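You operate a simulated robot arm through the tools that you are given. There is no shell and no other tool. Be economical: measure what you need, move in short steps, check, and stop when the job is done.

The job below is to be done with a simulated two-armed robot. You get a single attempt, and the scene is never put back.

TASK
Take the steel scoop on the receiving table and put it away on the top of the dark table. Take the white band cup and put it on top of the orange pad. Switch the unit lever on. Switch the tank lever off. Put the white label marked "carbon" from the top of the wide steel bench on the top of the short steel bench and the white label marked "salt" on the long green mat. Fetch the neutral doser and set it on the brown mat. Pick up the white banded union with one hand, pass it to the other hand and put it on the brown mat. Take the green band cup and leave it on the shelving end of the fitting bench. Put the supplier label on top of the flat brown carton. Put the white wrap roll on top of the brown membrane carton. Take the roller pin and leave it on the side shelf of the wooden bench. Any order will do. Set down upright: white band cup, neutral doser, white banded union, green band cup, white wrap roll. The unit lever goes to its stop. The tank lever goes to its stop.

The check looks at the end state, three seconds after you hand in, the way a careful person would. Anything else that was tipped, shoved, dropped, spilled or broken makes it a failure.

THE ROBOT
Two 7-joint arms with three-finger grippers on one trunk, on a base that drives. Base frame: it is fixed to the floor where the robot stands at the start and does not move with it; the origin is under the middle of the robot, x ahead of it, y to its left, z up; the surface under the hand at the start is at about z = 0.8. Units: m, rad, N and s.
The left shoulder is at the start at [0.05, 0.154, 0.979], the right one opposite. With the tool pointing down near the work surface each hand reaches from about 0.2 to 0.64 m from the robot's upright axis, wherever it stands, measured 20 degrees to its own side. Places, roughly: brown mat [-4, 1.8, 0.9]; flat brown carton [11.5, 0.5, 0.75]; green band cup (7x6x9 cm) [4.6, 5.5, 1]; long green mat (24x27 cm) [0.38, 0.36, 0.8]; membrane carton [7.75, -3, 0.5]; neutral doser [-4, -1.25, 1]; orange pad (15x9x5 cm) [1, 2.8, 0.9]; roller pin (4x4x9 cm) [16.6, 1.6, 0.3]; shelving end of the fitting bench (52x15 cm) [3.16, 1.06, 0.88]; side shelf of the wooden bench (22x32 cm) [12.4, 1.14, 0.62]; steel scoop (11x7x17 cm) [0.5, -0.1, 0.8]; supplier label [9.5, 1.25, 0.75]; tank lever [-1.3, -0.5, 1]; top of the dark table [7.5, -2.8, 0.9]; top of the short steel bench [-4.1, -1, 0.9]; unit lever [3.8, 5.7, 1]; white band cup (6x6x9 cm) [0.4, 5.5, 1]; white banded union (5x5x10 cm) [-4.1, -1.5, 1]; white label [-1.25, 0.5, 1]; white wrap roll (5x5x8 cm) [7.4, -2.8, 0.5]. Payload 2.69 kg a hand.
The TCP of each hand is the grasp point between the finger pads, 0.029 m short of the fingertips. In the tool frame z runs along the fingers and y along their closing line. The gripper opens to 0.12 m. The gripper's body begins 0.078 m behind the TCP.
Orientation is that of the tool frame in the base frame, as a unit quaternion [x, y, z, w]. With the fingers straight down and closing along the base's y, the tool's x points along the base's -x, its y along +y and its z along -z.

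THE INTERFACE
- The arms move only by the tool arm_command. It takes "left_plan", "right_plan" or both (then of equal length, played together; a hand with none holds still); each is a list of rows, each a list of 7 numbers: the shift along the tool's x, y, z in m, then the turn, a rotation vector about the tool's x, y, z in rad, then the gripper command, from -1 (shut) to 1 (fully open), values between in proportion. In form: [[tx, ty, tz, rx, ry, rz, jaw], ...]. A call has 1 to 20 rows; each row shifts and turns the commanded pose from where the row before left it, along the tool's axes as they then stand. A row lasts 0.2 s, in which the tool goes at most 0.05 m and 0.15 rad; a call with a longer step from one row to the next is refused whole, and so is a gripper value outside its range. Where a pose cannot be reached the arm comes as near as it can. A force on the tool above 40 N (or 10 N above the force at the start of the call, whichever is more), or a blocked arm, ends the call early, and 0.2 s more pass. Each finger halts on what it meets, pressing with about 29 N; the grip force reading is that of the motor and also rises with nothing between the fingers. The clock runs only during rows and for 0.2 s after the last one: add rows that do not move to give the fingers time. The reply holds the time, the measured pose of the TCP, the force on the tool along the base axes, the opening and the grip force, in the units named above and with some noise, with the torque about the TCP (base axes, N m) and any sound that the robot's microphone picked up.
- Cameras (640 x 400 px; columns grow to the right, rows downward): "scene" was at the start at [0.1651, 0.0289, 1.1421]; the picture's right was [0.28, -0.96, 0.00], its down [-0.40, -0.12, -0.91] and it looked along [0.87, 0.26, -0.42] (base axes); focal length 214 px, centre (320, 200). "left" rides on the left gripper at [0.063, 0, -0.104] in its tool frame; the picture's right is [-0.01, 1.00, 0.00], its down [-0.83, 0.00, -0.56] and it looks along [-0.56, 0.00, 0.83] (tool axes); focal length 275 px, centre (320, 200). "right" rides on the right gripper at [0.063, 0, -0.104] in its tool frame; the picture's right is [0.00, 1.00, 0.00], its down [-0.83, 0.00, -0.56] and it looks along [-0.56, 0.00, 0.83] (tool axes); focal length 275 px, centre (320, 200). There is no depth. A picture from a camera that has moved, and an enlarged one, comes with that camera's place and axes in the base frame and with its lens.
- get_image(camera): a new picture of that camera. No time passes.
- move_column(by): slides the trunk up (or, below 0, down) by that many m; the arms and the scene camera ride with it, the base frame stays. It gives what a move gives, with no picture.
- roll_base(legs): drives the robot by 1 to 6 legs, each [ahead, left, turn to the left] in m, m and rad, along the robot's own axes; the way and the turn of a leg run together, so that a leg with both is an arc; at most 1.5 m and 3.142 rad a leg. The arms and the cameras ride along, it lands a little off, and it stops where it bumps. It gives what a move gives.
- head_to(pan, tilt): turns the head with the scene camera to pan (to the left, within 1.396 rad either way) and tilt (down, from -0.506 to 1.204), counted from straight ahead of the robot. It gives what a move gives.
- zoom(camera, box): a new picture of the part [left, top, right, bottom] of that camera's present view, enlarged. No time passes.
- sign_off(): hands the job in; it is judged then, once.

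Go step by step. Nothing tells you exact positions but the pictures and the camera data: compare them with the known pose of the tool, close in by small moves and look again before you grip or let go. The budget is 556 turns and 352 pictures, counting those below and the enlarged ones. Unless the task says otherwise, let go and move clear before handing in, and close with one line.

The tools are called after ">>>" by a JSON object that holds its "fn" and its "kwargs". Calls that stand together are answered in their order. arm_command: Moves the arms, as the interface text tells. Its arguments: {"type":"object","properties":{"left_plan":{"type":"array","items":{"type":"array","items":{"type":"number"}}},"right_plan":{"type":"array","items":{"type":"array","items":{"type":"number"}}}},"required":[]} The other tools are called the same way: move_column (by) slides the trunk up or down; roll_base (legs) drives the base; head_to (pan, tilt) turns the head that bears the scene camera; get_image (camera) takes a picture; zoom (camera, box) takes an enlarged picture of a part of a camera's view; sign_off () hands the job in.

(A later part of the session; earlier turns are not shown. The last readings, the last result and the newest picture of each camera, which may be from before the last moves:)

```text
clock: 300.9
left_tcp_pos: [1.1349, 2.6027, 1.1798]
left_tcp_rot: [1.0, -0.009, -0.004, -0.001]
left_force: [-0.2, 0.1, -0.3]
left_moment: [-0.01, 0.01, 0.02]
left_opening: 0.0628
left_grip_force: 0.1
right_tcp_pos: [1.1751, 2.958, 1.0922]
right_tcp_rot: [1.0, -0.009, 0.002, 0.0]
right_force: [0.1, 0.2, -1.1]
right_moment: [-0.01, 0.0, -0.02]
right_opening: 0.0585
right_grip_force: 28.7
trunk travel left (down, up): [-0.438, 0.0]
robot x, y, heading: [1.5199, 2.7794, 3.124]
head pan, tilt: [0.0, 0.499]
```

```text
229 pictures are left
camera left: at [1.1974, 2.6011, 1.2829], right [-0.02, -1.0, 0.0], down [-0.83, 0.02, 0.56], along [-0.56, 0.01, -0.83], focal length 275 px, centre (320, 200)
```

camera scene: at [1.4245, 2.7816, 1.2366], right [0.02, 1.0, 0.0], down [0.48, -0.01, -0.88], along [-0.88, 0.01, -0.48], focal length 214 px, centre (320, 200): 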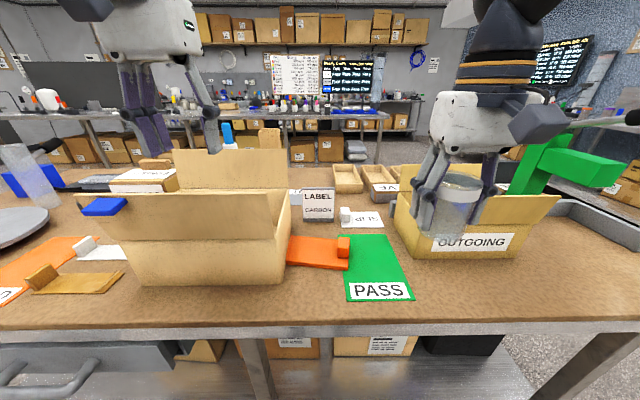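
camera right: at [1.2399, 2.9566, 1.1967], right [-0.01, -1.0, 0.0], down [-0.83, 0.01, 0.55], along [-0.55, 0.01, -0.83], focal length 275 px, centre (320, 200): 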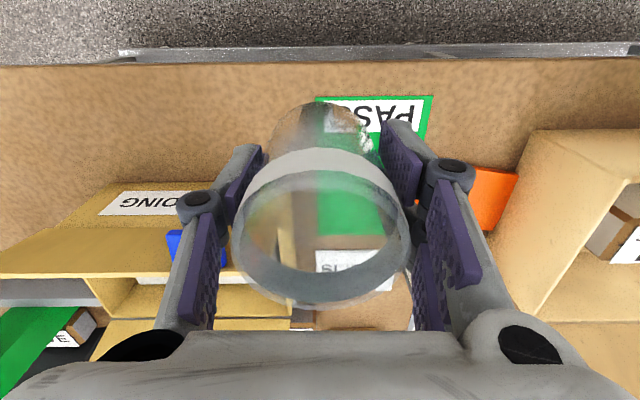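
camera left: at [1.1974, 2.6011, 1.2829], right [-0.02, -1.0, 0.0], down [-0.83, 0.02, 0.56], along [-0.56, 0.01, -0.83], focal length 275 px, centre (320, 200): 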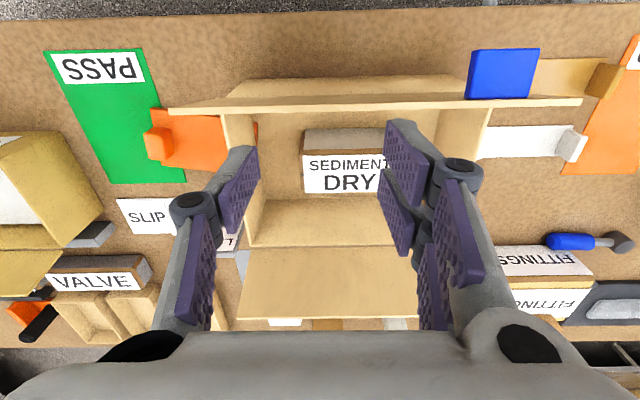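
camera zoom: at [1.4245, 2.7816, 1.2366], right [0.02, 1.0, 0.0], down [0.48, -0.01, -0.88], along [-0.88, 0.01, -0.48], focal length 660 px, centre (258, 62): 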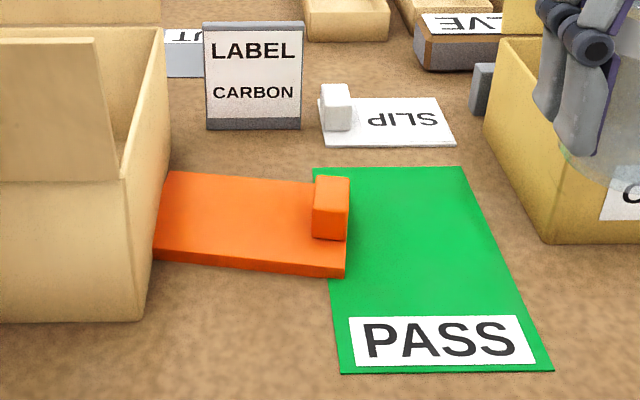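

>>> {"fn": "arm_command", "kwargs": {"right_plan": [[0, 0.045, 0, 0, 0, 0, -0.4], [0, 0.05, 0, 0, 0, 0, -0.4], [-0.03, 0.04, 0, 0, 0, 0, -0.4], [-0.035, 0.03, 0, 0, 0, 0, -0.4], [-0.035, 0.0295, 0, 0, 0, 0, -0.4], [-0.0385, 0, 0, 0, 0, 0, -0.4], [0, 0, 0.03, 0, 0, 0, -0.4], [0, 0, 0.03, 0, 0, 0, -0.4], [0, 0, 0, 0, 0, 0, -0.4]]}}

>>> {"fn": "get_image", "kwargs": {"camera": "right"}}

>>> {"fn": "get_image", "kwargs": {"camera": "scene"}}

>>> {"fn": "get_image", "kwargs": {"camera": "left"}}

```text
clock: 302.9
left_tcp_pos: [1.1335, 2.6028, 1.18]
left_tcp_rot: [1.0, -0.01, -0.003, -0.001]
left_force: [0.2, -0.2, -0.4]
left_moment: [-0.02, -0.01, 0.01]
left_opening: 0.063
left_grip_force: 0.1
right_tcp_pos: [1.057, 2.7751, 1.0285]
right_tcp_rot: [1.0, -0.009, 0.002, 0.0]
right_force: [0.6, 0.0, -0.9]
right_moment: [0.01, 0.02, -0.02]
right_opening: 0.0588
right_grip_force: 29.0
right hand out of reach, approached as far as the arm can: row 6
trunk travel left (down, up): [-0.438, 0.0]
robot x, y, heading: [1.519, 2.7774, 3.119]
head pan, tilt: [0.0, 0.499]
```

```text
228 pictures are left
camera right: at [1.1208, 2.7735, 1.1333], right [-0.01, -1.0, 0.0], down [-0.83, 0.01, 0.55], along [-0.55, 0.01, -0.83], focal length 275 px, centre (320, 200)
```

right: 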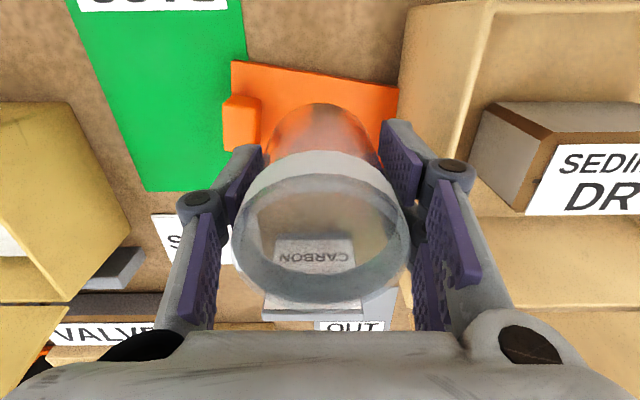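

```text
227 pictures are left
camera scene: at [1.4247, 2.7815, 1.2366], right [0.02, 1.0, 0.0], down [0.48, -0.01, -0.88], along [-0.88, 0.01, -0.48], focal length 214 px, centre (320, 200)
```

scene: 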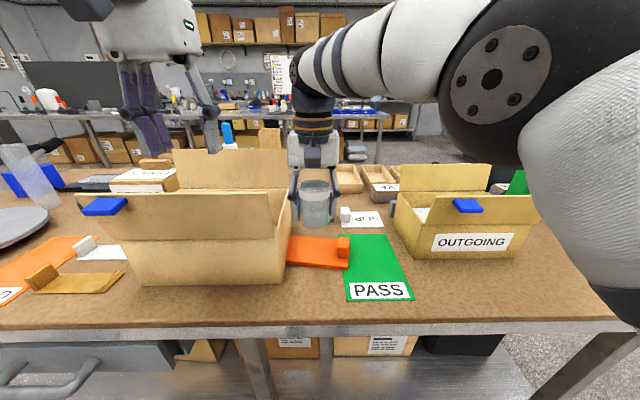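

```text
226 pictures are left
camera left: at [1.1977, 2.6011, 1.2831], right [-0.02, -1.0, 0.0], down [-0.83, 0.02, 0.56], along [-0.56, 0.01, -0.83], focal length 275 px, centre (320, 200)
```

left: 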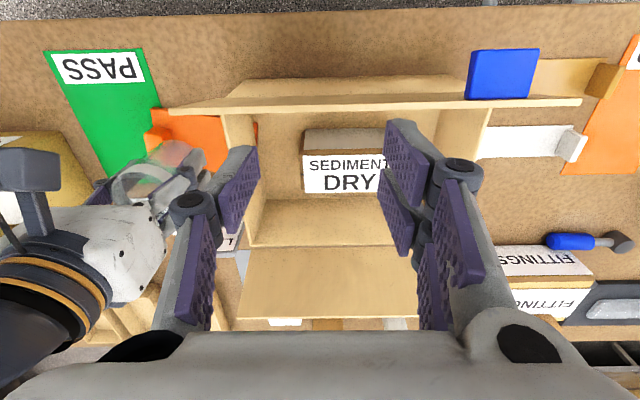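

>>> {"fn": "arm_command", "kwargs": {"right_plan": [[-0.012, 0.005, 0.02, 0, 0, 0, -0.4], [-0.012, 0.005, 0.02, 0, 0, 0, -0.4], [0, 0, 0.015, 0, 0, 0, -0.4], [0, 0, 0, 0, 0, 0, -0.4]]}}

>>> {"fn": "get_image", "kwargs": {"camera": "right"}}

>>> {"fn": "zoom", "kwargs": {"camera": "scene", "box": [240, 140, 400, 300]}}

```text
clock: 303.9
left_tcp_pos: [1.1333, 2.6028, 1.1804]
left_tcp_rot: [1.0, -0.01, -0.004, -0.001]
left_force: [-0.4, -0.6, -0.6]
left_moment: [0.02, -0.01, -0.02]
left_opening: 0.0632
left_grip_force: 0.1
right_tcp_pos: [1.0309, 2.7649, 0.9747]
right_tcp_rot: [1.0, -0.009, 0.002, 0.0]
right_force: [-0.6, 0.5, -1.4]
right_moment: [-0.02, -0.02, 0.02]
right_opening: 0.0584
right_grip_force: 29.4
trunk travel left (down, up): [-0.438, 0.0]
robot x, y, heading: [1.5125, 2.7766, 3.127]
head pan, tilt: [0.0, 0.499]
```

```text
225 pictures are left
camera right: at [1.0948, 2.7643, 1.0784], right [-0.01, -1.0, 0.0], down [-0.83, 0.01, 0.55], along [-0.55, 0.01, -0.83], focal length 275 px, centre (320, 200)
```

right: 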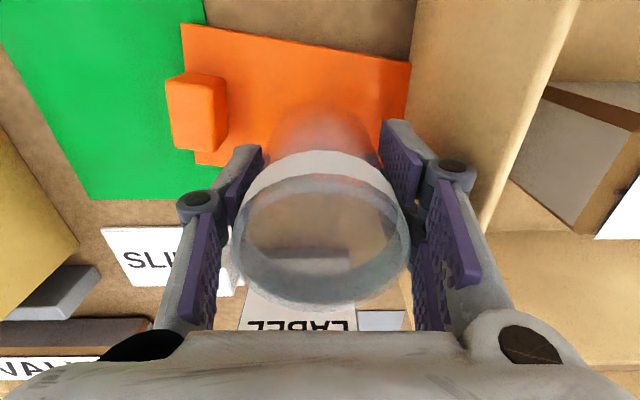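

```text
2.50 times, centred on (320, 220) of scene
camera zoom: at [1.4244, 2.7815, 1.2366], right [0.02, 1.0, 0.0], down [0.48, -0.01, -0.88], along [-0.88, 0.01, -0.48], focal length 536 px, centre (320, 150)
```

zoom: 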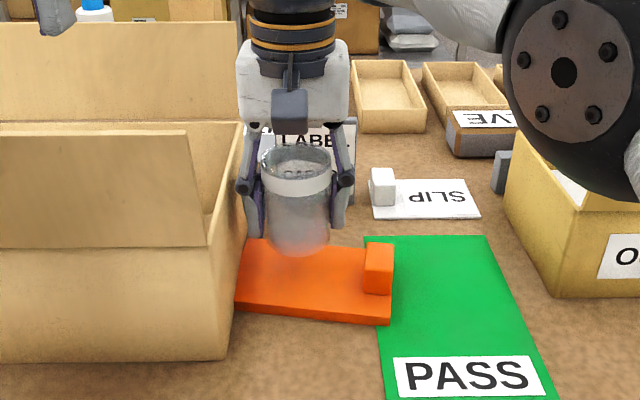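

>>> {"fn": "arm_command", "kwargs": {"right_plan": [[0.005, 0, 0.012, 0, 0, 0, -0.4], [0, 0, 0.008, 0, 0, 0, -0.4], [0, 0, 0.004, 0, 0, 0, -0.4], [0, 0, 0.004, 0, 0, 0, -0.4], [0, 0, 0.004, 0, 0, 0, -0.4], [0, 0, 0.003, 0, 0, 0, -0.4], [0, 0, 0.003, 0, 0, 0, -0.4], [0, 0, 0, 0, 0, 0, -0.4]]}}

>>> {"fn": "get_image", "kwargs": {"camera": "right"}}

>>> {"fn": "zoom", "kwargs": {"camera": "scene", "box": [240, 140, 400, 300]}}

```text
clock: 305.7
left_tcp_pos: [1.134, 2.6028, 1.1809]
left_tcp_rot: [1.0, -0.01, -0.004, -0.001]
left_force: [-1.0, 0.1, -0.2]
left_moment: [0.03, 0.01, 0.0]
left_opening: 0.0628
left_grip_force: 0.0
right_tcp_pos: [1.0385, 2.7639, 0.9373]
right_tcp_rot: [1.0, -0.009, 0.0, 0.001]
right_force: [0.1, 0.0, 11.1]
right_moment: [0.05, 0.05, 0.0]
right_opening: 0.0584
right_grip_force: 29.3
trunk travel left (down, up): [-0.438, 0.0]
robot x, y, heading: [1.5195, 2.7773, 3.125]
head pan, tilt: [0.0, 0.499]
```

```text
223 pictures are left
camera right: at [1.1024, 2.7627, 1.0418], right [-0.01, -1.0, 0.0], down [-0.83, 0.01, 0.56], along [-0.56, 0.01, -0.83], focal length 275 px, centre (320, 200)
```

right: 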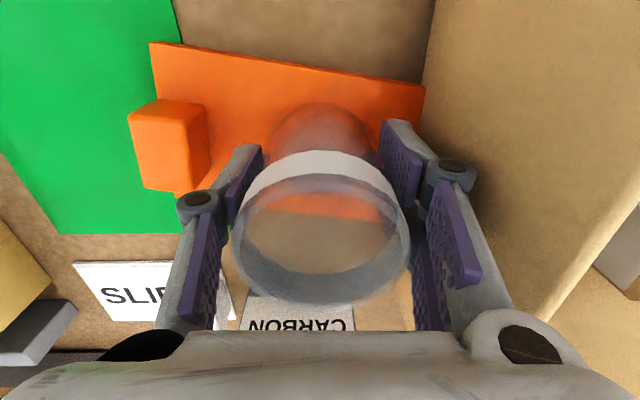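

```text
2.50 times, centred on (320, 220) of scene
camera zoom: at [1.4255, 2.7815, 1.2368], right [0.02, 1.0, 0.0], down [0.48, -0.01, -0.88], along [-0.88, 0.01, -0.48], focal length 536 px, centre (320, 150)
```

zoom: 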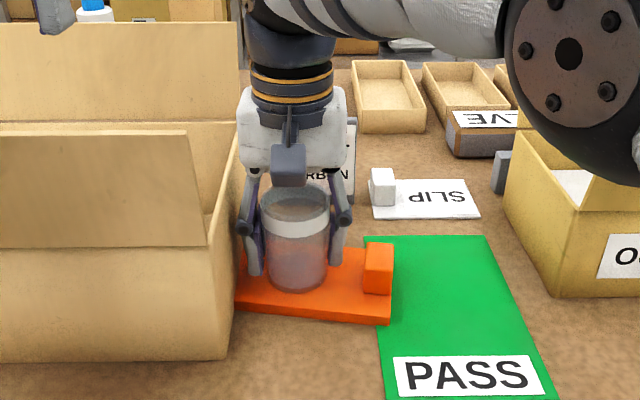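

>>> {"fn": "arm_command", "kwargs": {"right_plan": [[0, 0, 0, 0, 0, 0, 0.1], [0, 0, 0, 0, 0, 0, 0.2], [0, 0, 0, 0, 0, 0, 0.2], [0, 0, -0.03, 0, 0, 0, 0.2], [0, 0, -0.04, 0, 0, 0, 0.2], [0, 0, -0.05, 0, 0, 0, 0.2], [0.04, -0.02, -0.02, 0, 0, 0, 0.2], [0.04, -0.03, 0, 0, 0, 0, 0.2], [0.03, -0.03, 0, 0, 0, 0, 0.2]]}}

>>> {"fn": "zoom", "kwargs": {"camera": "scene", "box": [220, 140, 420, 300]}}

```text
clock: 307.7
left_tcp_pos: [1.1342, 2.603, 1.1801]
left_tcp_rot: [1.0, -0.009, -0.003, -0.001]
left_force: [0.5, 0.9, 0.1]
left_moment: [0.02, 0.02, 0.01]
left_opening: 0.0627
left_grip_force: 0.0
right_tcp_pos: [1.1557, 2.8467, 1.065]
right_tcp_rot: [1.0, -0.009, -0.001, 0.001]
right_force: [0.7, 0.2, 0.8]
right_moment: [-0.05, -0.01, 0.02]
right_opening: 0.0721
right_grip_force: 0.1
right hand out of reach, approached as far as the arm can: row 6
trunk travel left (down, up): [-0.438, 0.0]
robot x, y, heading: [1.5141, 2.7791, 3.124]
head pan, tilt: [0.0, 0.499]
```

```text
2.50 times, centred on (320, 220) of scene
camera zoom: at [1.4255, 2.7821, 1.2367], right [0.02, 1.0, 0.0], down [0.48, -0.01, -0.88], along [-0.88, 0.01, -0.48], focal length 536 px, centre (320, 150)
```

zoom: 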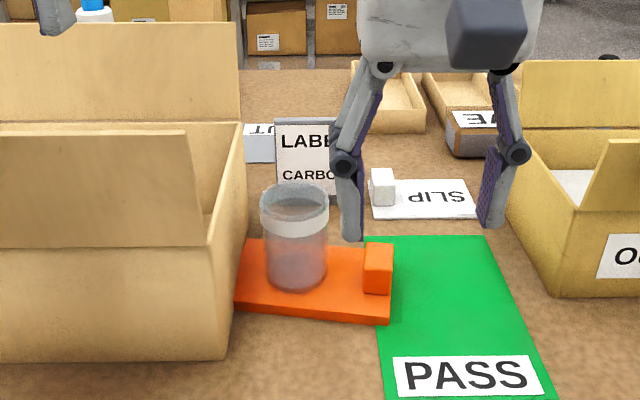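

White cup placed. Next I head to the wall bench at x≈3.8 for the unit lever and green band cup.

>>> {"fn": "roll_base", "kwargs": {"legs": [[-0.38, 0, 0.017], [0, -1.3, 0], [0, -0.5, 0], [0, 0, -1.57], [0, -1.0, 0], [0, -1.0, 0]]}}

>>> {"fn": "head_to", "kwargs": {"pan": 0, "tilt": 0.3}}

>>> {"fn": "get_image", "kwargs": {"camera": "scene"}}

```text
clock: 342.8
left_tcp_pos: [3.6234, 5.0099, 1.1799]
left_tcp_rot: [0.711, -0.703, -0.002, -0.003]
left_force: [-0.8, 0.2, -0.6]
left_moment: [-0.01, -0.04, -0.02]
left_opening: 0.0631
left_grip_force: 0.1
right_tcp_pos: [3.8638, 4.997, 1.0645]
right_tcp_rot: [0.712, -0.702, 0.001, 0.002]
right_force: [-0.1, 0.3, 0.2]
right_moment: [-0.01, 0.03, 0.03]
right_opening: 0.0719
right_grip_force: 0.1
trunk travel left (down, up): [-0.438, 0.0]
robot x, y, heading: [3.8096, 4.6328, 1.585]
head pan, tilt: [0.0, 0.499]
```

```text
clock: 343.6
left_tcp_pos: [3.623, 5.0104, 1.1785]
left_tcp_rot: [0.711, -0.703, -0.002, -0.004]
left_force: [0.3, -0.4, 0.3]
left_moment: [0.02, 0.0, 0.0]
left_opening: 0.0628
left_grip_force: 0.0
right_tcp_pos: [3.8652, 4.9961, 1.0639]
right_tcp_rot: [0.712, -0.702, 0.002, 0.001]
right_force: [0.6, 0.2, 0.2]
right_moment: [-0.01, 0.02, -0.03]
right_opening: 0.0721
right_grip_force: 0.1
trunk travel left (down, up): [-0.438, 0.0]
robot x, y, heading: [3.8092, 4.6294, 1.587]
head pan, tilt: [0.0, 0.3]
```

```text
220 pictures are left
camera scene: at [3.8072, 4.7298, 1.2549], right [1.0, 0.02, 0.0], down [0.0, -0.3, -0.96], along [-0.01, 0.95, -0.3], focal length 214 px, centre (320, 200)
```

scene: 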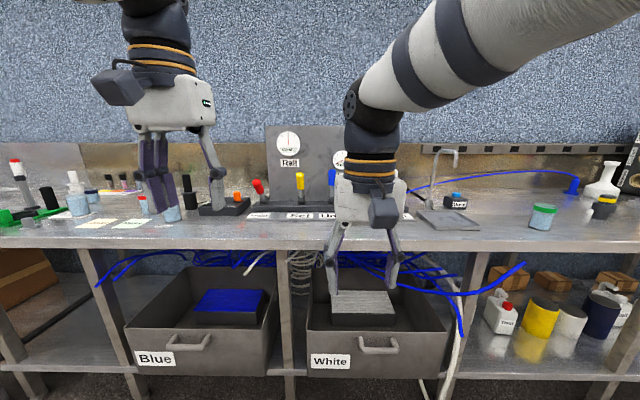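

>>> {"fn": "zoom", "kwargs": {"camera": "scene", "box": [190, 120, 430, 240]}}

>>> {"fn": "zoom", "kwargs": {"camera": "scene", "box": [440, 150, 640, 250]}}

```text
2.67 times, centred on (310, 180) of scene
camera zoom: at [3.8072, 4.7298, 1.2549], right [1.0, 0.02, 0.0], down [0.0, -0.3, -0.96], along [-0.01, 0.95, -0.3], focal length 572 px, centre (347, 253)
```

zoom: 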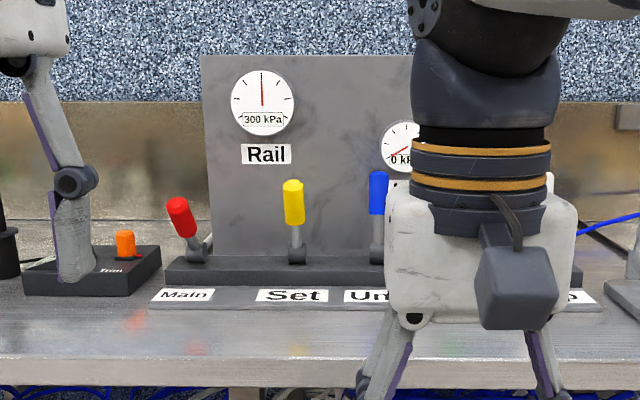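

```text
3.20 times, centred on (540, 200) of scene
camera zoom: at [3.8072, 4.7298, 1.2549], right [1.0, 0.02, 0.0], down [0.0, -0.3, -0.96], along [-0.01, 0.95, -0.3], focal length 686 px, centre (-384, 200)
```

zoom: 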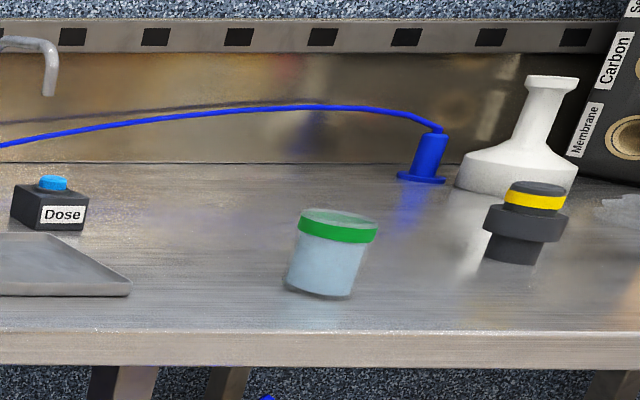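

The Unit lever is the blue one, upright (off) with its gauge at 0 kPa; "on" is towards me as Main shows. I'll tilt the right hand forward, raise it aside, and roll closer for a precise view.

>>> {"fn": "arm_command", "kwargs": {"right_plan": [[0, -0.03, -0.03, 0, -0.12, 0, 0], [0, -0.03, -0.03, 0, -0.12, 0, 0], [0, -0.03, 0, 0, -0.12, 0, 0], [0, -0.03, 0, 0, -0.12, 0, 0], [0, 0, 0, 0, -0.12, 0, 0], [0, 0, 0, 0, -0.12, 0, 0], [0, 0, 0, 0, -0.12, 0, 0], [0, 0, 0, 0, -0.12, 0, 0]]}}

>>> {"fn": "roll_base", "kwargs": {"legs": [[0.38, 0.1, -0.016]]}}

>>> {"fn": "get_image", "kwargs": {"camera": "scene"}}

>>> {"fn": "get_image", "kwargs": {"camera": "right"}}

```text
clock: 345.4
left_tcp_pos: [3.6226, 5.0087, 1.1795]
left_tcp_rot: [0.711, -0.703, -0.002, -0.003]
left_force: [0.3, 0.2, 0.2]
left_moment: [0.02, 0.0, -0.01]
left_opening: 0.0628
left_grip_force: 0.0
right_tcp_pos: [3.9853, 4.9952, 1.1251]
right_tcp_rot: [0.632, -0.622, -0.33, -0.324]
right_force: [0.0, 0.4, 1.3]
right_moment: [-0.03, -0.02, 0.02]
right_opening: 0.0601
right_grip_force: 0.1
trunk travel left (down, up): [-0.438, 0.0]
robot x, y, heading: [3.8119, 4.6317, 1.59]
head pan, tilt: [0.0, 0.3]
```

```text
clock: 347.8
left_tcp_pos: [3.5258, 5.3831, 1.1807]
left_tcp_rot: [-0.706, 0.708, 0.001, 0.002]
left_force: [-0.8, -0.4, -0.2]
left_moment: [-0.04, 0.0, 0.01]
left_opening: 0.0628
left_grip_force: 0.1
right_tcp_pos: [3.8866, 5.361, 1.1236]
right_tcp_rot: [-0.627, 0.629, 0.325, 0.326]
right_force: [-0.3, 0.7, 0.1]
right_moment: [0.01, 0.01, 0.0]
right_opening: 0.0601
right_grip_force: 0.0
trunk travel left (down, up): [-0.438, 0.0]
robot x, y, heading: [3.7061, 5.0008, 1.567]
head pan, tilt: [0.0, 0.3]
```

```text
217 pictures are left
camera scene: at [3.7046, 5.0998, 1.255], right [1.0, 0.0, 0.0], down [0.0, -0.3, -0.96], along [0.0, 0.96, -0.3], focal length 214 px, centre (320, 200)
```

scene: 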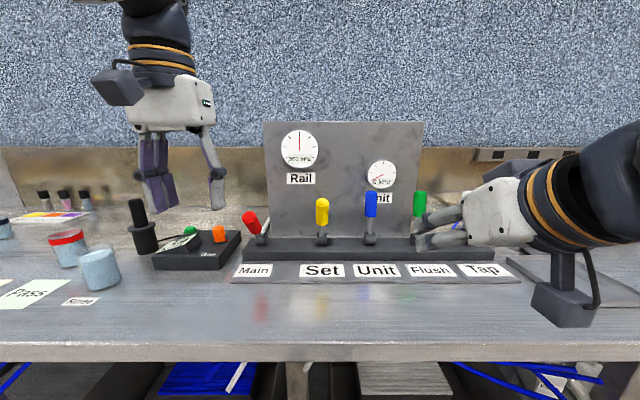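

```text
216 pictures are left
camera right: at [3.8874, 5.2404, 1.1328], right [-1.0, 0.0, 0.0], down [0.0, 0.02, 1.0], along [0.0, 1.0, -0.02], focal length 275 px, centre (320, 200)
```

right: 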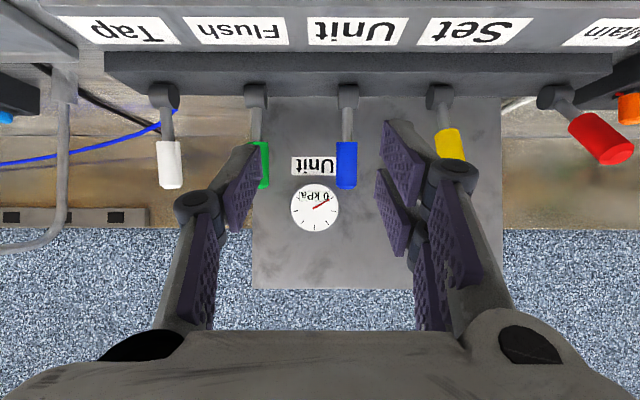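

>>> {"fn": "roll_base", "kwargs": {"legs": [[0.09, 0, 0]]}}

>>> {"fn": "arm_command", "kwargs": {"right_plan": [[-0.0202, 0.01, 0.0334, 0, 0, 0, 0], [-0.0202, 0.01, 0.0334, 0, 0, 0, 0], [-0.0202, 0.01, 0.0334, 0, 0, 0, 0], [-0.0202, 0.01, 0.0334, 0, 0, 0, 0], [0, 0, 0, 0, 0, 0, 0]]}}

>>> {"fn": "get_image", "kwargs": {"camera": "right"}}

>>> {"fn": "get_image", "kwargs": {"camera": "scene"}}

```text
clock: 348.9
left_tcp_pos: [3.5258, 5.4752, 1.1806]
left_tcp_rot: [-0.705, 0.709, 0.002, 0.003]
left_force: [0.9, 0.9, -0.5]
left_moment: [-0.06, 0.01, 0.02]
left_opening: 0.063
left_grip_force: 0.1
right_tcp_pos: [3.8869, 5.4535, 1.1245]
right_tcp_rot: [-0.626, 0.629, 0.325, 0.327]
right_force: [0.1, 0.8, 0.1]
right_moment: [-0.01, 0.02, 0.01]
right_opening: 0.0602
right_grip_force: 0.0
trunk travel left (down, up): [-0.438, 0.0]
robot x, y, heading: [3.7016, 5.092, 1.563]
head pan, tilt: [0.0, 0.3]
```

```text
clock: 350.1
left_tcp_pos: [3.5267, 5.4749, 1.1814]
left_tcp_rot: [-0.705, 0.709, 0.002, 0.002]
left_force: [1.1, 0.4, 0.9]
left_moment: [0.03, 0.01, -0.05]
left_opening: 0.063
left_grip_force: 0.0
right_tcp_pos: [3.8469, 5.6074, 1.1145]
right_tcp_rot: [-0.627, 0.629, 0.326, 0.326]
right_force: [0.4, -0.9, -0.4]
right_moment: [-0.02, 0.01, -0.03]
right_opening: 0.0599
right_grip_force: 0.0
trunk travel left (down, up): [-0.438, 0.0]
robot x, y, heading: [3.7038, 5.0931, 1.573]
head pan, tilt: [0.0, 0.3]
```

```text
215 pictures are left
camera right: at [3.8473, 5.4855, 1.123], right [-1.0, 0.0, 0.0], down [0.0, 0.02, 1.0], along [0.0, 1.0, -0.02], focal length 275 px, centre (320, 200)
```

right: 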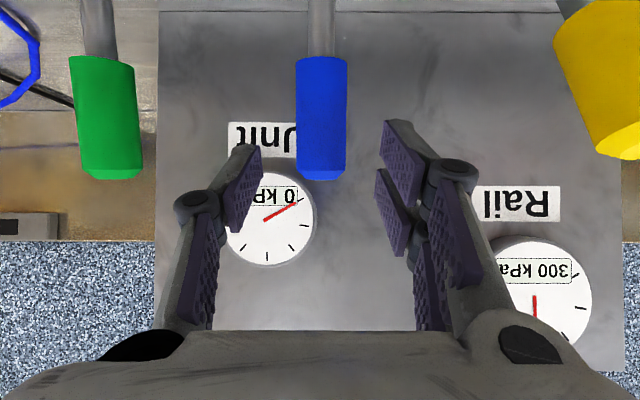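

```text
214 pictures are left
camera scene: at [3.7052, 5.1909, 1.2551], right [1.0, 0.0, 0.0], down [0.0, -0.3, -0.96], along [0.0, 0.96, -0.3], focal length 214 px, centre (320, 200)
```

scene: 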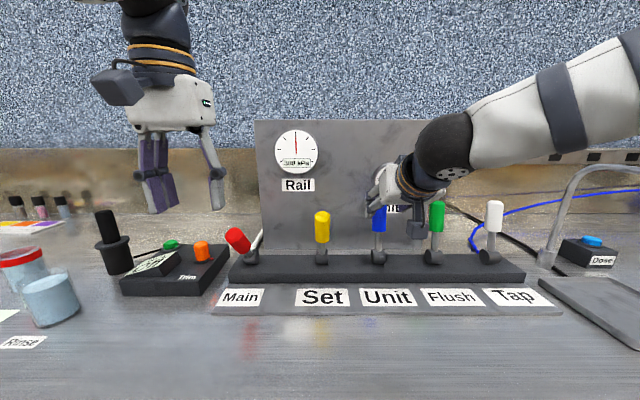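

>>> {"fn": "arm_command", "kwargs": {"right_plan": [[0, 0, 0.03, 0, 0, 0, 0], [0, 0, 0.03, 0, 0, 0, 0], [0, 0, 0.018, 0, 0, 0, 0], [0, 0, 0, 0, 0, 0, -0.4], [0, 0, 0, 0, 0, 0, -0.7], [0, 0, 0, 0, 0, 0, -0.7]]}}

>>> {"fn": "get_image", "kwargs": {"camera": "right"}}

```text
clock: 351.5
left_tcp_pos: [3.5252, 5.4753, 1.1794]
left_tcp_rot: [-0.705, 0.709, 0.003, 0.003]
left_force: [-0.3, 0.0, 0.2]
left_moment: [-0.01, 0.01, 0.03]
left_opening: 0.0631
left_grip_force: 0.0
right_tcp_pos: [3.846, 5.6738, 1.0684]
right_tcp_rot: [-0.627, 0.629, 0.325, 0.326]
right_force: [0.7, 2.6, -1.0]
right_moment: [0.19, 0.29, -0.16]
right_opening: 0.0293
right_grip_force: 45.6
trunk travel left (down, up): [-0.438, 0.0]
robot x, y, heading: [3.7076, 5.0901, 1.569]
head pan, tilt: [0.0, 0.3]
```

```text
213 pictures are left
camera right: at [3.8466, 5.5518, 1.0767], right [-1.0, 0.0, 0.0], down [0.0, 0.02, 1.0], along [0.0, 1.0, -0.02], focal length 275 px, centre (320, 200)
```

right: 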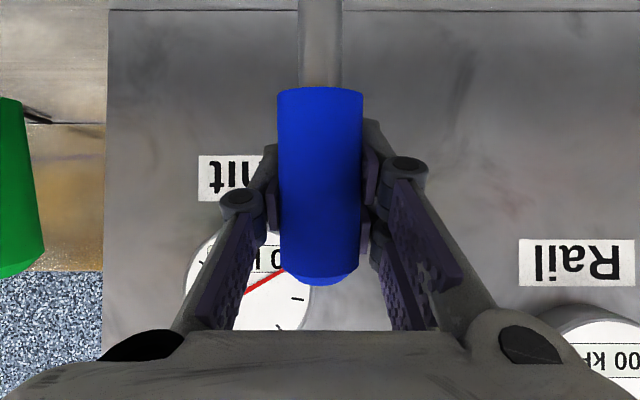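

>>> {"fn": "arm_command", "kwargs": {"right_plan": [[0.0072, 0, -0.0118, 0, 0, 0, -0.7], [0.0119, 0, -0.0144, 0, 0, 0, -0.7], [0.0143, 0, -0.012, 0, 0, 0, -0.7], [0.0161, 0, -0.0093, 0, 0, 0, -0.7], [0.0176, 0, -0.0065, 0, 0, 0, -0.7], [0, 0, 0, 0, 0, 0, -0.7]]}}

>>> {"fn": "get_image", "kwargs": {"camera": "right"}}

>>> {"fn": "zoom", "kwargs": {"camera": "scene", "box": [220, 110, 520, 310]}}

```text
clock: 352.7
left_tcp_pos: [3.5239, 5.4755, 1.1785]
left_tcp_rot: [-0.706, 0.709, 0.001, 0.002]
left_force: [-0.2, 0.0, -0.3]
left_moment: [0.01, -0.03, -0.01]
left_opening: 0.0631
left_grip_force: 0.1
right_tcp_pos: [3.8433, 5.6022, 1.0512]
right_tcp_rot: [-0.625, 0.626, 0.33, 0.328]
right_force: [-3.4, 14.3, 1.7]
right_moment: [-0.03, 1.25, 0.82]
right_opening: 0.0296
right_grip_force: 45.3
trunk travel left (down, up): [-0.438, 0.0]
robot x, y, heading: [3.7012, 5.0967, 1.568]
head pan, tilt: [0.0, 0.3]
stopped in row 5 (right hand): the force on the tool passed its limit at 47 N (the readings are from after the stop); the commanded pose is now the measured one
```

```text
212 pictures are left
camera right: at [3.8455, 5.481, 1.0583], right [-1.0, 0.0, 0.0], down [0.0, 0.01, 1.0], along [0.0, 1.0, -0.01], focal length 275 px, centre (320, 200)
```

right: 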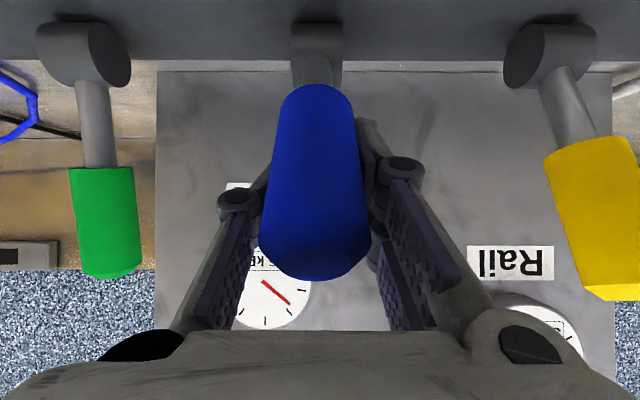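

```text
2.00 times, centred on (370, 210) of scene
camera zoom: at [3.7044, 5.1937, 1.2546], right [1.0, 0.0, 0.0], down [0.0, -0.3, -0.95], along [0.0, 0.95, -0.3], focal length 429 px, centre (220, 180)
```

zoom: 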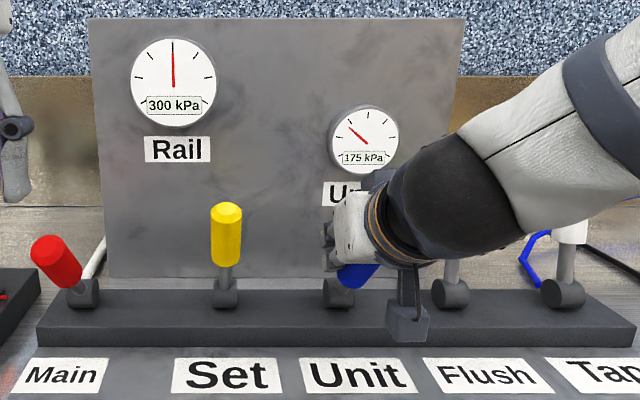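

The gauge went to 175 kPa. I'll pull a bit further to be sure of the stop.

>>> {"fn": "arm_command", "kwargs": {"right_plan": [[0.0092, 0, -0.0038, 0, 0, 0, -0.7], [0.0096, 0, -0.0028, 0, 0, 0, -0.7], [0.0098, 0, -0.002, 0, 0, 0, -0.7], [0, 0, 0, 0, 0, 0, -0.7]]}}

>>> {"fn": "get_image", "kwargs": {"camera": "right"}}

```text
clock: 353.1
left_tcp_pos: [3.5229, 5.4782, 1.1778]
left_tcp_rot: [-0.707, 0.707, 0.001, 0.0]
left_force: [-0.3, 1.4, 0.7]
left_moment: [0.02, -0.01, -0.02]
left_opening: 0.0632
left_grip_force: 0.0
right_tcp_pos: [3.8441, 5.6028, 1.0521]
right_tcp_rot: [0.624, -0.624, -0.333, -0.333]
right_force: [-2.4, 24.3, -2.1]
right_moment: [0.02, 0.77, 0.79]
right_opening: 0.0291
right_grip_force: 44.7
trunk travel left (down, up): [-0.438, 0.0]
robot x, y, heading: [3.7047, 5.0946, 1.571]
head pan, tilt: [0.0, 0.3]
stopped in row 1 (right hand): the force on the tool passed its limit at 47 N (the readings are from after the stop); the commanded pose is now the measured one
```

```text
210 pictures are left
camera right: at [3.8454, 5.4807, 1.0572], right [-1.0, 0.0, 0.0], down [0.0, 0.0, 1.0], along [0.0, 1.0, 0.0], focal length 275 px, centre (320, 200)
```

right: 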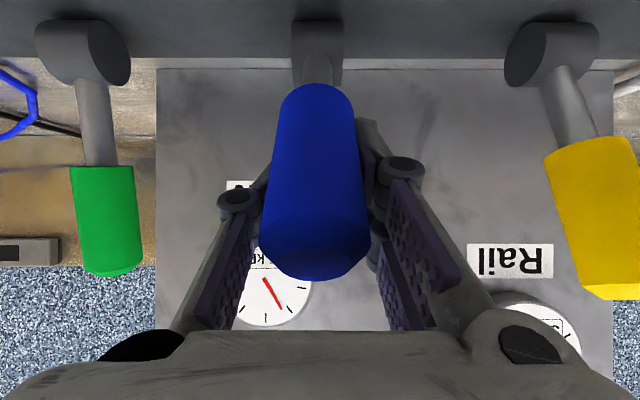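

>>> {"fn": "arm_command", "kwargs": {"right_plan": [[0, 0, 0, 0, 0, 0, -0.2], [0, 0, 0, 0, 0, 0, 0], [0, 0, 0, 0, 0, 0, 0], [0, 0, -0.03, 0, 0, 0, 0], [0, 0, -0.04, 0, 0, 0, 0], [0, 0, -0.05, 0, 0, 0, 0], [-0.03, 0, -0.03, 0, 0, 0, 0]]}}

>>> {"fn": "zoom", "kwargs": {"camera": "scene", "box": [220, 110, 520, 310]}}

>>> {"fn": "get_image", "kwargs": {"camera": "right"}}

```text
clock: 354.6
left_tcp_pos: [3.5257, 5.4748, 1.1798]
left_tcp_rot: [-0.706, 0.709, 0.003, 0.003]
left_force: [0.0, -0.5, 0.4]
left_moment: [-0.01, 0.0, -0.03]
left_opening: 0.063
left_grip_force: 0.0
right_tcp_pos: [3.8428, 5.4858, 1.1616]
right_tcp_rot: [0.623, -0.623, -0.334, -0.333]
right_force: [-0.3, 0.4, 0.1]
right_moment: [0.0, 0.01, 0.04]
right_opening: 0.06
right_grip_force: 0.0
trunk travel left (down, up): [-0.438, 0.0]
robot x, y, heading: [3.7038, 5.0927, 1.57]
head pan, tilt: [0.0, 0.3]
```

```text
2.00 times, centred on (370, 210) of scene
camera zoom: at [3.7045, 5.192, 1.255], right [1.0, 0.0, 0.0], down [0.0, -0.3, -0.96], along [0.0, 0.96, -0.3], focal length 429 px, centre (220, 180)
```

zoom: 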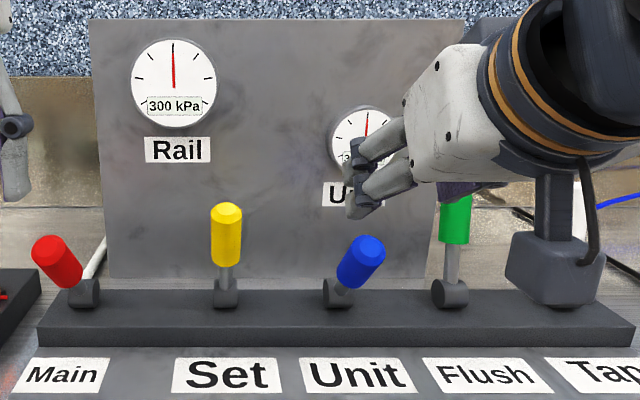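

```text
208 pictures are left
camera right: at [3.8451, 5.3641, 1.1672], right [-1.0, 0.0, 0.0], down [0.0, 0.0, 1.0], along [0.0, 1.0, 0.0], focal length 275 px, centre (320, 200)
```

right: 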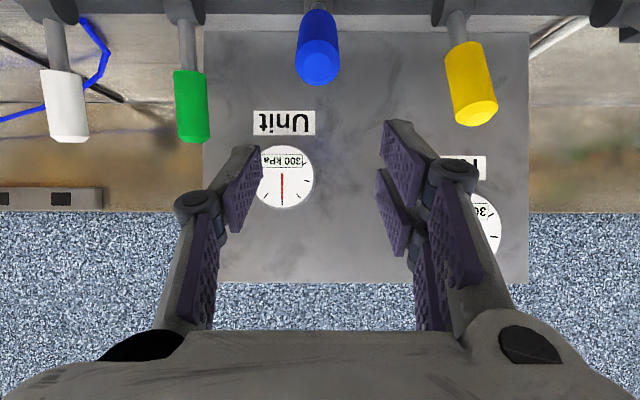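

Unit lever is on (300 kPa). I'll back off, restore the hand, and move right to the green band cup.

>>> {"fn": "roll_base", "kwargs": {"legs": [[-0.4, 0, 0]]}}

>>> {"fn": "arm_command", "kwargs": {"right_plan": [[0, -0.03, 0, 0, 0.12, 0, 0.6], [0, -0.03, 0, 0, 0.12, 0, 0.6], [0, 0, 0, 0, 0.12, 0, 0.6], [0, 0, 0, 0, 0.12, 0, 0.6], [0, 0, 0, 0, 0.12, 0, 0.6], [0, 0, 0, 0, 0.12, 0, 0.6], [0, 0, 0, 0, 0.12, 0, 0.6], [0, 0, 0, 0, 0.14, 0, 0.6]]}}

>>> {"fn": "roll_base", "kwargs": {"legs": [[0, -0.75, 0]]}}

>>> {"fn": "get_image", "kwargs": {"camera": "scene"}}

```text
clock: 357.1
left_tcp_pos: [3.5235, 5.0748, 1.1801]
left_tcp_rot: [-0.706, 0.708, 0.003, 0.002]
left_force: [0.4, 0.2, -0.1]
left_moment: [0.03, -0.02, -0.03]
left_opening: 0.0627
left_grip_force: 0.1
right_tcp_pos: [3.8434, 5.0874, 1.161]
right_tcp_rot: [-0.623, 0.625, 0.333, 0.334]
right_force: [-0.5, -0.1, 0.2]
right_moment: [0.02, -0.01, 0.0]
right_opening: 0.06
right_grip_force: 0.0
trunk travel left (down, up): [-0.438, 0.0]
robot x, y, heading: [3.7046, 4.6944, 1.575]
head pan, tilt: [0.0, 0.3]
```

```text
clock: 358.9
left_tcp_pos: [3.5234, 5.0763, 1.18]
left_tcp_rot: [-0.706, 0.708, 0.001, 0.002]
left_force: [0.1, 0.9, -0.5]
left_moment: [-0.03, -0.03, -0.01]
left_opening: 0.063
left_grip_force: 0.1
right_tcp_pos: [3.9036, 5.0894, 1.1614]
right_tcp_rot: [0.707, -0.707, 0.0, 0.002]
right_force: [-0.1, -0.3, 0.1]
right_moment: [-0.04, 0.02, -0.01]
right_opening: 0.0959
right_grip_force: 0.1
trunk travel left (down, up): [-0.438, 0.0]
robot x, y, heading: [3.7021, 4.6975, 1.574]
head pan, tilt: [0.0, 0.3]
```

```text
clock: 365.2
left_tcp_pos: [4.2819, 5.077, 1.1794]
left_tcp_rot: [-0.706, 0.708, 0.002, 0.001]
left_force: [0.2, 0.8, -0.7]
left_moment: [0.01, 0.01, -0.03]
left_opening: 0.0629
left_grip_force: 0.1
right_tcp_pos: [4.662, 5.0878, 1.1593]
right_tcp_rot: [-0.707, 0.707, 0.001, 0.0]
right_force: [-0.1, 0.6, -1.1]
right_moment: [-0.01, 0.02, 0.05]
right_opening: 0.096
right_grip_force: 0.1
trunk travel left (down, up): [-0.438, 0.0]
robot x, y, heading: [4.4593, 4.6978, 1.573]
head pan, tilt: [0.0, 0.3]
```

```text
207 pictures are left
camera scene: at [4.4626, 4.7937, 1.255], right [1.0, 0.0, 0.0], down [0.0, -0.3, -0.96], along [0.0, 0.96, -0.3], focal length 214 px, centre (320, 200)
```

scene: 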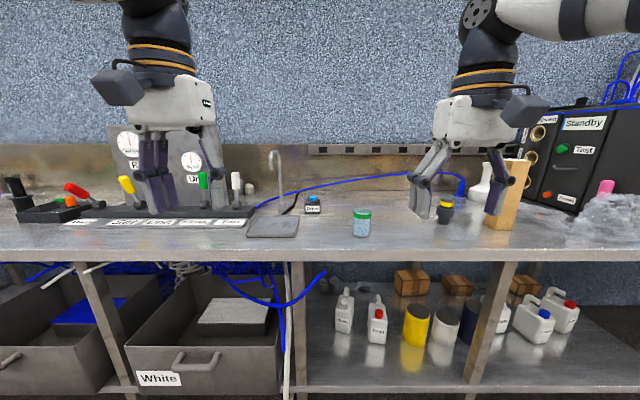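

>>> {"fn": "roll_base", "kwargs": {"legs": [[0.3, 0, 0]]}}

>>> {"fn": "get_image", "kwargs": {"camera": "right"}}

>>> {"fn": "zoom", "kwargs": {"camera": "scene", "box": [280, 140, 480, 300]}}

```text
clock: 367.2
left_tcp_pos: [4.284, 5.3733, 1.1798]
left_tcp_rot: [-0.705, 0.709, 0.002, 0.002]
left_force: [-0.6, 0.1, -0.4]
left_moment: [-0.01, 0.0, 0.0]
left_opening: 0.0631
left_grip_force: 0.1
right_tcp_pos: [4.6631, 5.3854, 1.161]
right_tcp_rot: [-0.706, 0.708, 0.001, 0.0]
right_force: [-0.3, 0.0, 0.4]
right_moment: [-0.03, -0.01, 0.0]
right_opening: 0.0958
right_grip_force: 0.0
trunk travel left (down, up): [-0.438, 0.0]
robot x, y, heading: [4.4599, 4.9929, 1.568]
head pan, tilt: [0.0, 0.3]
```

```text
206 pictures are left
camera right: at [4.6634, 5.322, 1.2653], right [-1.0, 0.0, 0.0], down [0.0, 0.83, 0.56], along [0.0, 0.56, -0.83], focal length 275 px, centre (320, 200)
```

right: 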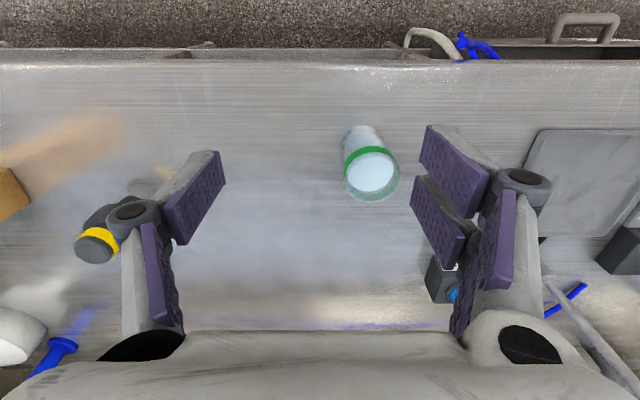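

```text
2.50 times, centred on (380, 220) of scene
camera zoom: at [4.4628, 5.0913, 1.255], right [1.0, 0.0, 0.0], down [0.0, -0.3, -0.96], along [0.0, 0.96, -0.3], focal length 536 px, centre (170, 150)
```

zoom: 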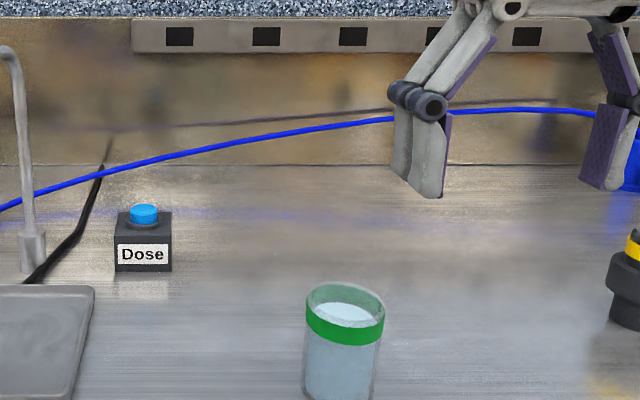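

The green band cup holds liquid; top at (4.606,5.473,1.0). I'll approach gently from above.

>>> {"fn": "arm_command", "kwargs": {"right_plan": [[-0.02, 0.02, 0.02, 0, 0, 0, 0.7], [-0.02, 0.02, 0.02, 0, 0, 0, 0.7], [-0.024, 0.0175, 0.02, 0, 0, 0, 0.7], [-0.024, 0, 0.02, 0, 0, 0, 0.7], [0, 0, 0, 0, 0, 0, 0.7]]}}

>>> {"fn": "get_image", "kwargs": {"camera": "right"}}

```text
clock: 368.4
left_tcp_pos: [4.2821, 5.3737, 1.1802]
left_tcp_rot: [-0.705, 0.709, 0.003, 0.003]
left_force: [0.0, 0.2, 0.0]
left_moment: [-0.01, 0.0, -0.04]
left_opening: 0.063
left_grip_force: 0.1
right_tcp_pos: [4.6014, 5.4714, 1.0819]
right_tcp_rot: [-0.707, 0.708, 0.002, 0.001]
right_force: [-0.3, -0.1, -0.7]
right_moment: [0.04, 0.02, 0.02]
right_opening: 0.1017
right_grip_force: 0.1
trunk travel left (down, up): [-0.438, 0.0]
robot x, y, heading: [4.4615, 4.996, 1.572]
head pan, tilt: [0.0, 0.3]
```

```text
204 pictures are left
camera right: at [4.6033, 5.4084, 1.1861], right [-1.0, 0.0, 0.0], down [0.0, 0.83, 0.56], along [0.0, 0.56, -0.83], focal length 275 px, centre (320, 200)
```

right: 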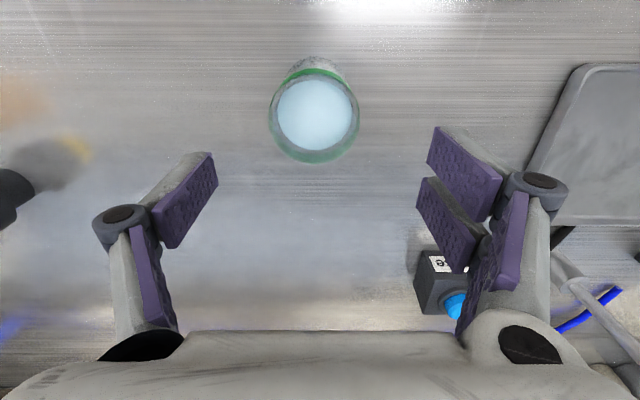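

>>> {"fn": "arm_command", "kwargs": {"right_plan": [[0.005, -0.004, 0.03, 0, 0, 0, 0.6], [0, 0, 0.04, 0, 0, 0, 0.6], [0, 0, 0.03, 0, 0, 0, 0.6], [0, 0, 0.018, 0, 0, 0, 0.5], [0, 0, 0, 0, 0, 0, 0.3], [0, 0, 0, 0, 0, 0, 0.1], [0, 0, 0, 0, 0, 0, -0.2], [0, 0, 0, 0, 0, 0, -0.2]]}}

>>> {"fn": "get_image", "kwargs": {"camera": "right"}}

```text
clock: 370.2
left_tcp_pos: [4.2839, 5.3735, 1.1796]
left_tcp_rot: [-0.705, 0.709, 0.002, 0.002]
left_force: [1.0, 1.3, 0.0]
left_moment: [0.02, 0.01, 0.0]
left_opening: 0.0628
left_grip_force: 0.0
right_tcp_pos: [4.6084, 5.469, 0.9638]
right_tcp_rot: [-0.706, 0.709, 0.001, 0.0]
right_force: [-0.4, -0.4, 1.1]
right_moment: [0.01, 0.05, 0.03]
right_opening: 0.065
right_grip_force: 28.8
trunk travel left (down, up): [-0.438, 0.0]
robot x, y, heading: [4.4606, 4.9964, 1.573]
head pan, tilt: [0.0, 0.3]
```

```text
203 pictures are left
camera right: at [4.6096, 5.4057, 1.068], right [-1.0, 0.0, 0.0], down [0.0, 0.83, 0.56], along [0.0, 0.56, -0.83], focal length 275 px, centre (320, 200)
```

right: 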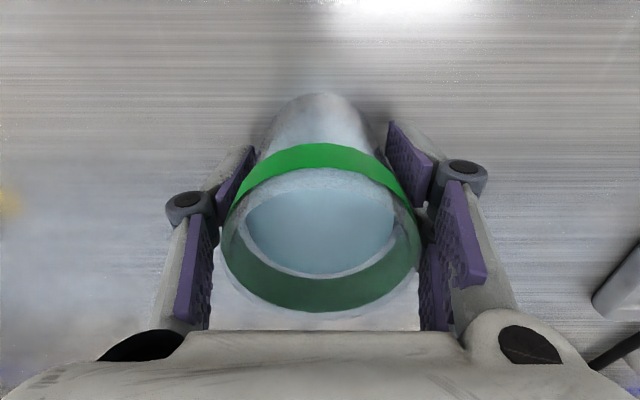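

>>> {"fn": "arm_command", "kwargs": {"right_plan": [[0, 0, -0.012, 0, 0, 0, -0.3], [0, 0, -0.018, 0, 0, 0, -0.3], [0, 0, -0.02, 0, 0, 0, -0.3], [0, 0, -0.02, 0, 0, 0, -0.3], [0, 0, -0.02, 0, 0, 0, -0.3], [0, 0, -0.015, 0, 0, 0, -0.3], [0.015, 0, 0, 0, 0, 0, -0.3], [0.02, 0, 0, 0, 0, 0, -0.3], [0.02, 0, 0, 0, 0, 0, -0.3], [0.02, 0, 0, 0, 0, 0, -0.3], [0.02, 0, 0, 0, 0, 0, -0.3], [0.01, 0, 0, 0, 0, 0, -0.3]]}}

>>> {"fn": "roll_base", "kwargs": {"legs": [[-0.4, 0, 0], [0, 1.2, 0], [0, 1.15, 0]]}}

>>> {"fn": "get_image", "kwargs": {"camera": "right"}}

```text
clock: 372.8
left_tcp_pos: [4.2839, 5.3735, 1.1792]
left_tcp_rot: [-0.706, 0.708, 0.002, 0.003]
left_force: [0.2, 0.4, -1.0]
left_moment: [-0.01, 0.05, 0.0]
left_opening: 0.0631
left_grip_force: 0.0
right_tcp_pos: [4.6092, 5.3642, 1.068]
right_tcp_rot: [-0.706, 0.708, 0.001, 0.001]
right_force: [0.3, -0.2, -0.6]
right_moment: [0.0, 0.02, 0.03]
right_opening: 0.0651
right_grip_force: 28.9
trunk travel left (down, up): [-0.438, 0.0]
robot x, y, heading: [4.4632, 4.9924, 1.57]
head pan, tilt: [0.0, 0.3]
```

```text
clock: 393.2
left_tcp_pos: [1.909, 4.9628, 1.179]
left_tcp_rot: [-0.705, 0.709, 0.003, 0.003]
left_force: [-0.3, 0.1, 0.4]
left_moment: [-0.02, 0.02, 0.0]
left_opening: 0.0631
left_grip_force: 0.0
right_tcp_pos: [2.2342, 4.9516, 1.0685]
right_tcp_rot: [-0.705, 0.71, 0.001, 0.0]
right_force: [-0.2, 0.7, -1.2]
right_moment: [-0.03, 0.0, 0.0]
right_opening: 0.0646
right_grip_force: 28.5
trunk travel left (down, up): [-0.438, 0.0]
robot x, y, heading: [2.09, 4.581, 1.562]
head pan, tilt: [0.0, 0.3]
```

```text
202 pictures are left
camera right: at [2.2354, 4.8881, 1.1727], right [-1.0, 0.0, 0.0], down [0.0, 0.83, 0.56], along [0.0, 0.56, -0.83], focal length 275 px, centre (320, 200)
```

right: 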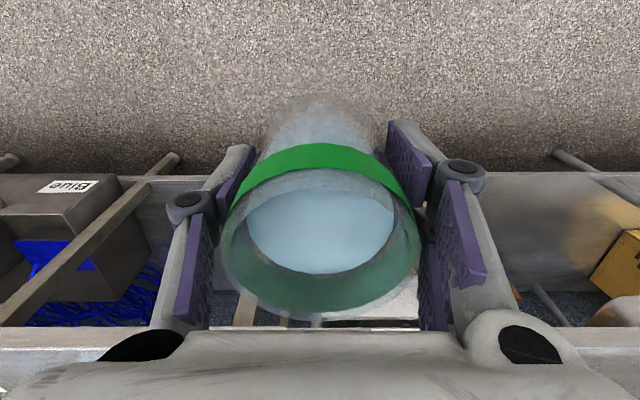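

Cup is steady. Now turn to face -y and look for the fitting bench.

>>> {"fn": "roll_base", "kwargs": {"legs": [[0, 0, -1.57], [0, 0, -1.57]]}}

>>> {"fn": "head_to", "kwargs": {"pan": 0.2, "tilt": 0.2}}

>>> {"fn": "get_image", "kwargs": {"camera": "scene"}}

```text
clock: 401.5
left_tcp_pos: [2.2224, 4.1826, 1.1798]
left_tcp_rot: [0.748, 0.663, -0.002, 0.002]
left_force: [0.8, 0.2, -0.5]
left_moment: [0.0, 0.03, 0.0]
left_opening: 0.0629
left_grip_force: 0.1
right_tcp_pos: [1.8985, 4.23, 1.0686]
right_tcp_rot: [0.748, 0.664, 0.0, 0.001]
right_force: [0.8, -0.2, -1.1]
right_moment: [0.04, -0.02, 0.0]
right_opening: 0.0644
right_grip_force: 29.0
trunk travel left (down, up): [-0.438, 0.0]
robot x, y, heading: [2.0847, 4.582, -1.689]
head pan, tilt: [0.0, 0.3]
```

```text
clock: 402.3
left_tcp_pos: [2.2229, 4.1828, 1.1806]
left_tcp_rot: [0.748, 0.663, -0.003, 0.002]
left_force: [0.3, 0.0, -0.4]
left_moment: [0.0, 0.02, 0.04]
left_opening: 0.0629
left_grip_force: 0.0
right_tcp_pos: [1.8994, 4.2297, 1.0696]
right_tcp_rot: [0.748, 0.664, -0.001, 0.001]
right_force: [-0.2, -0.5, -1.6]
right_moment: [-0.01, 0.01, -0.01]
right_opening: 0.0641
right_grip_force: 29.2
trunk travel left (down, up): [-0.438, 0.0]
robot x, y, heading: [2.0867, 4.5805, -1.684]
head pan, tilt: [0.201, 0.201]
```

```text
201 pictures are left
camera scene: at [2.0943, 4.4897, 1.2642], right [-1.0, -0.08, 0.0], down [-0.02, 0.2, -0.98], along [0.08, -0.98, -0.2], focal length 214 px, centre (320, 200)
```

scene: 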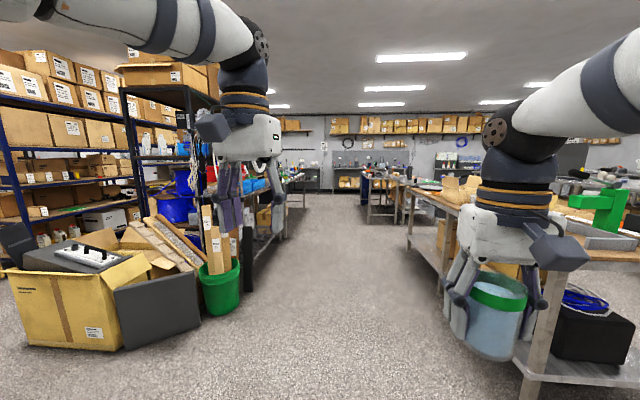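

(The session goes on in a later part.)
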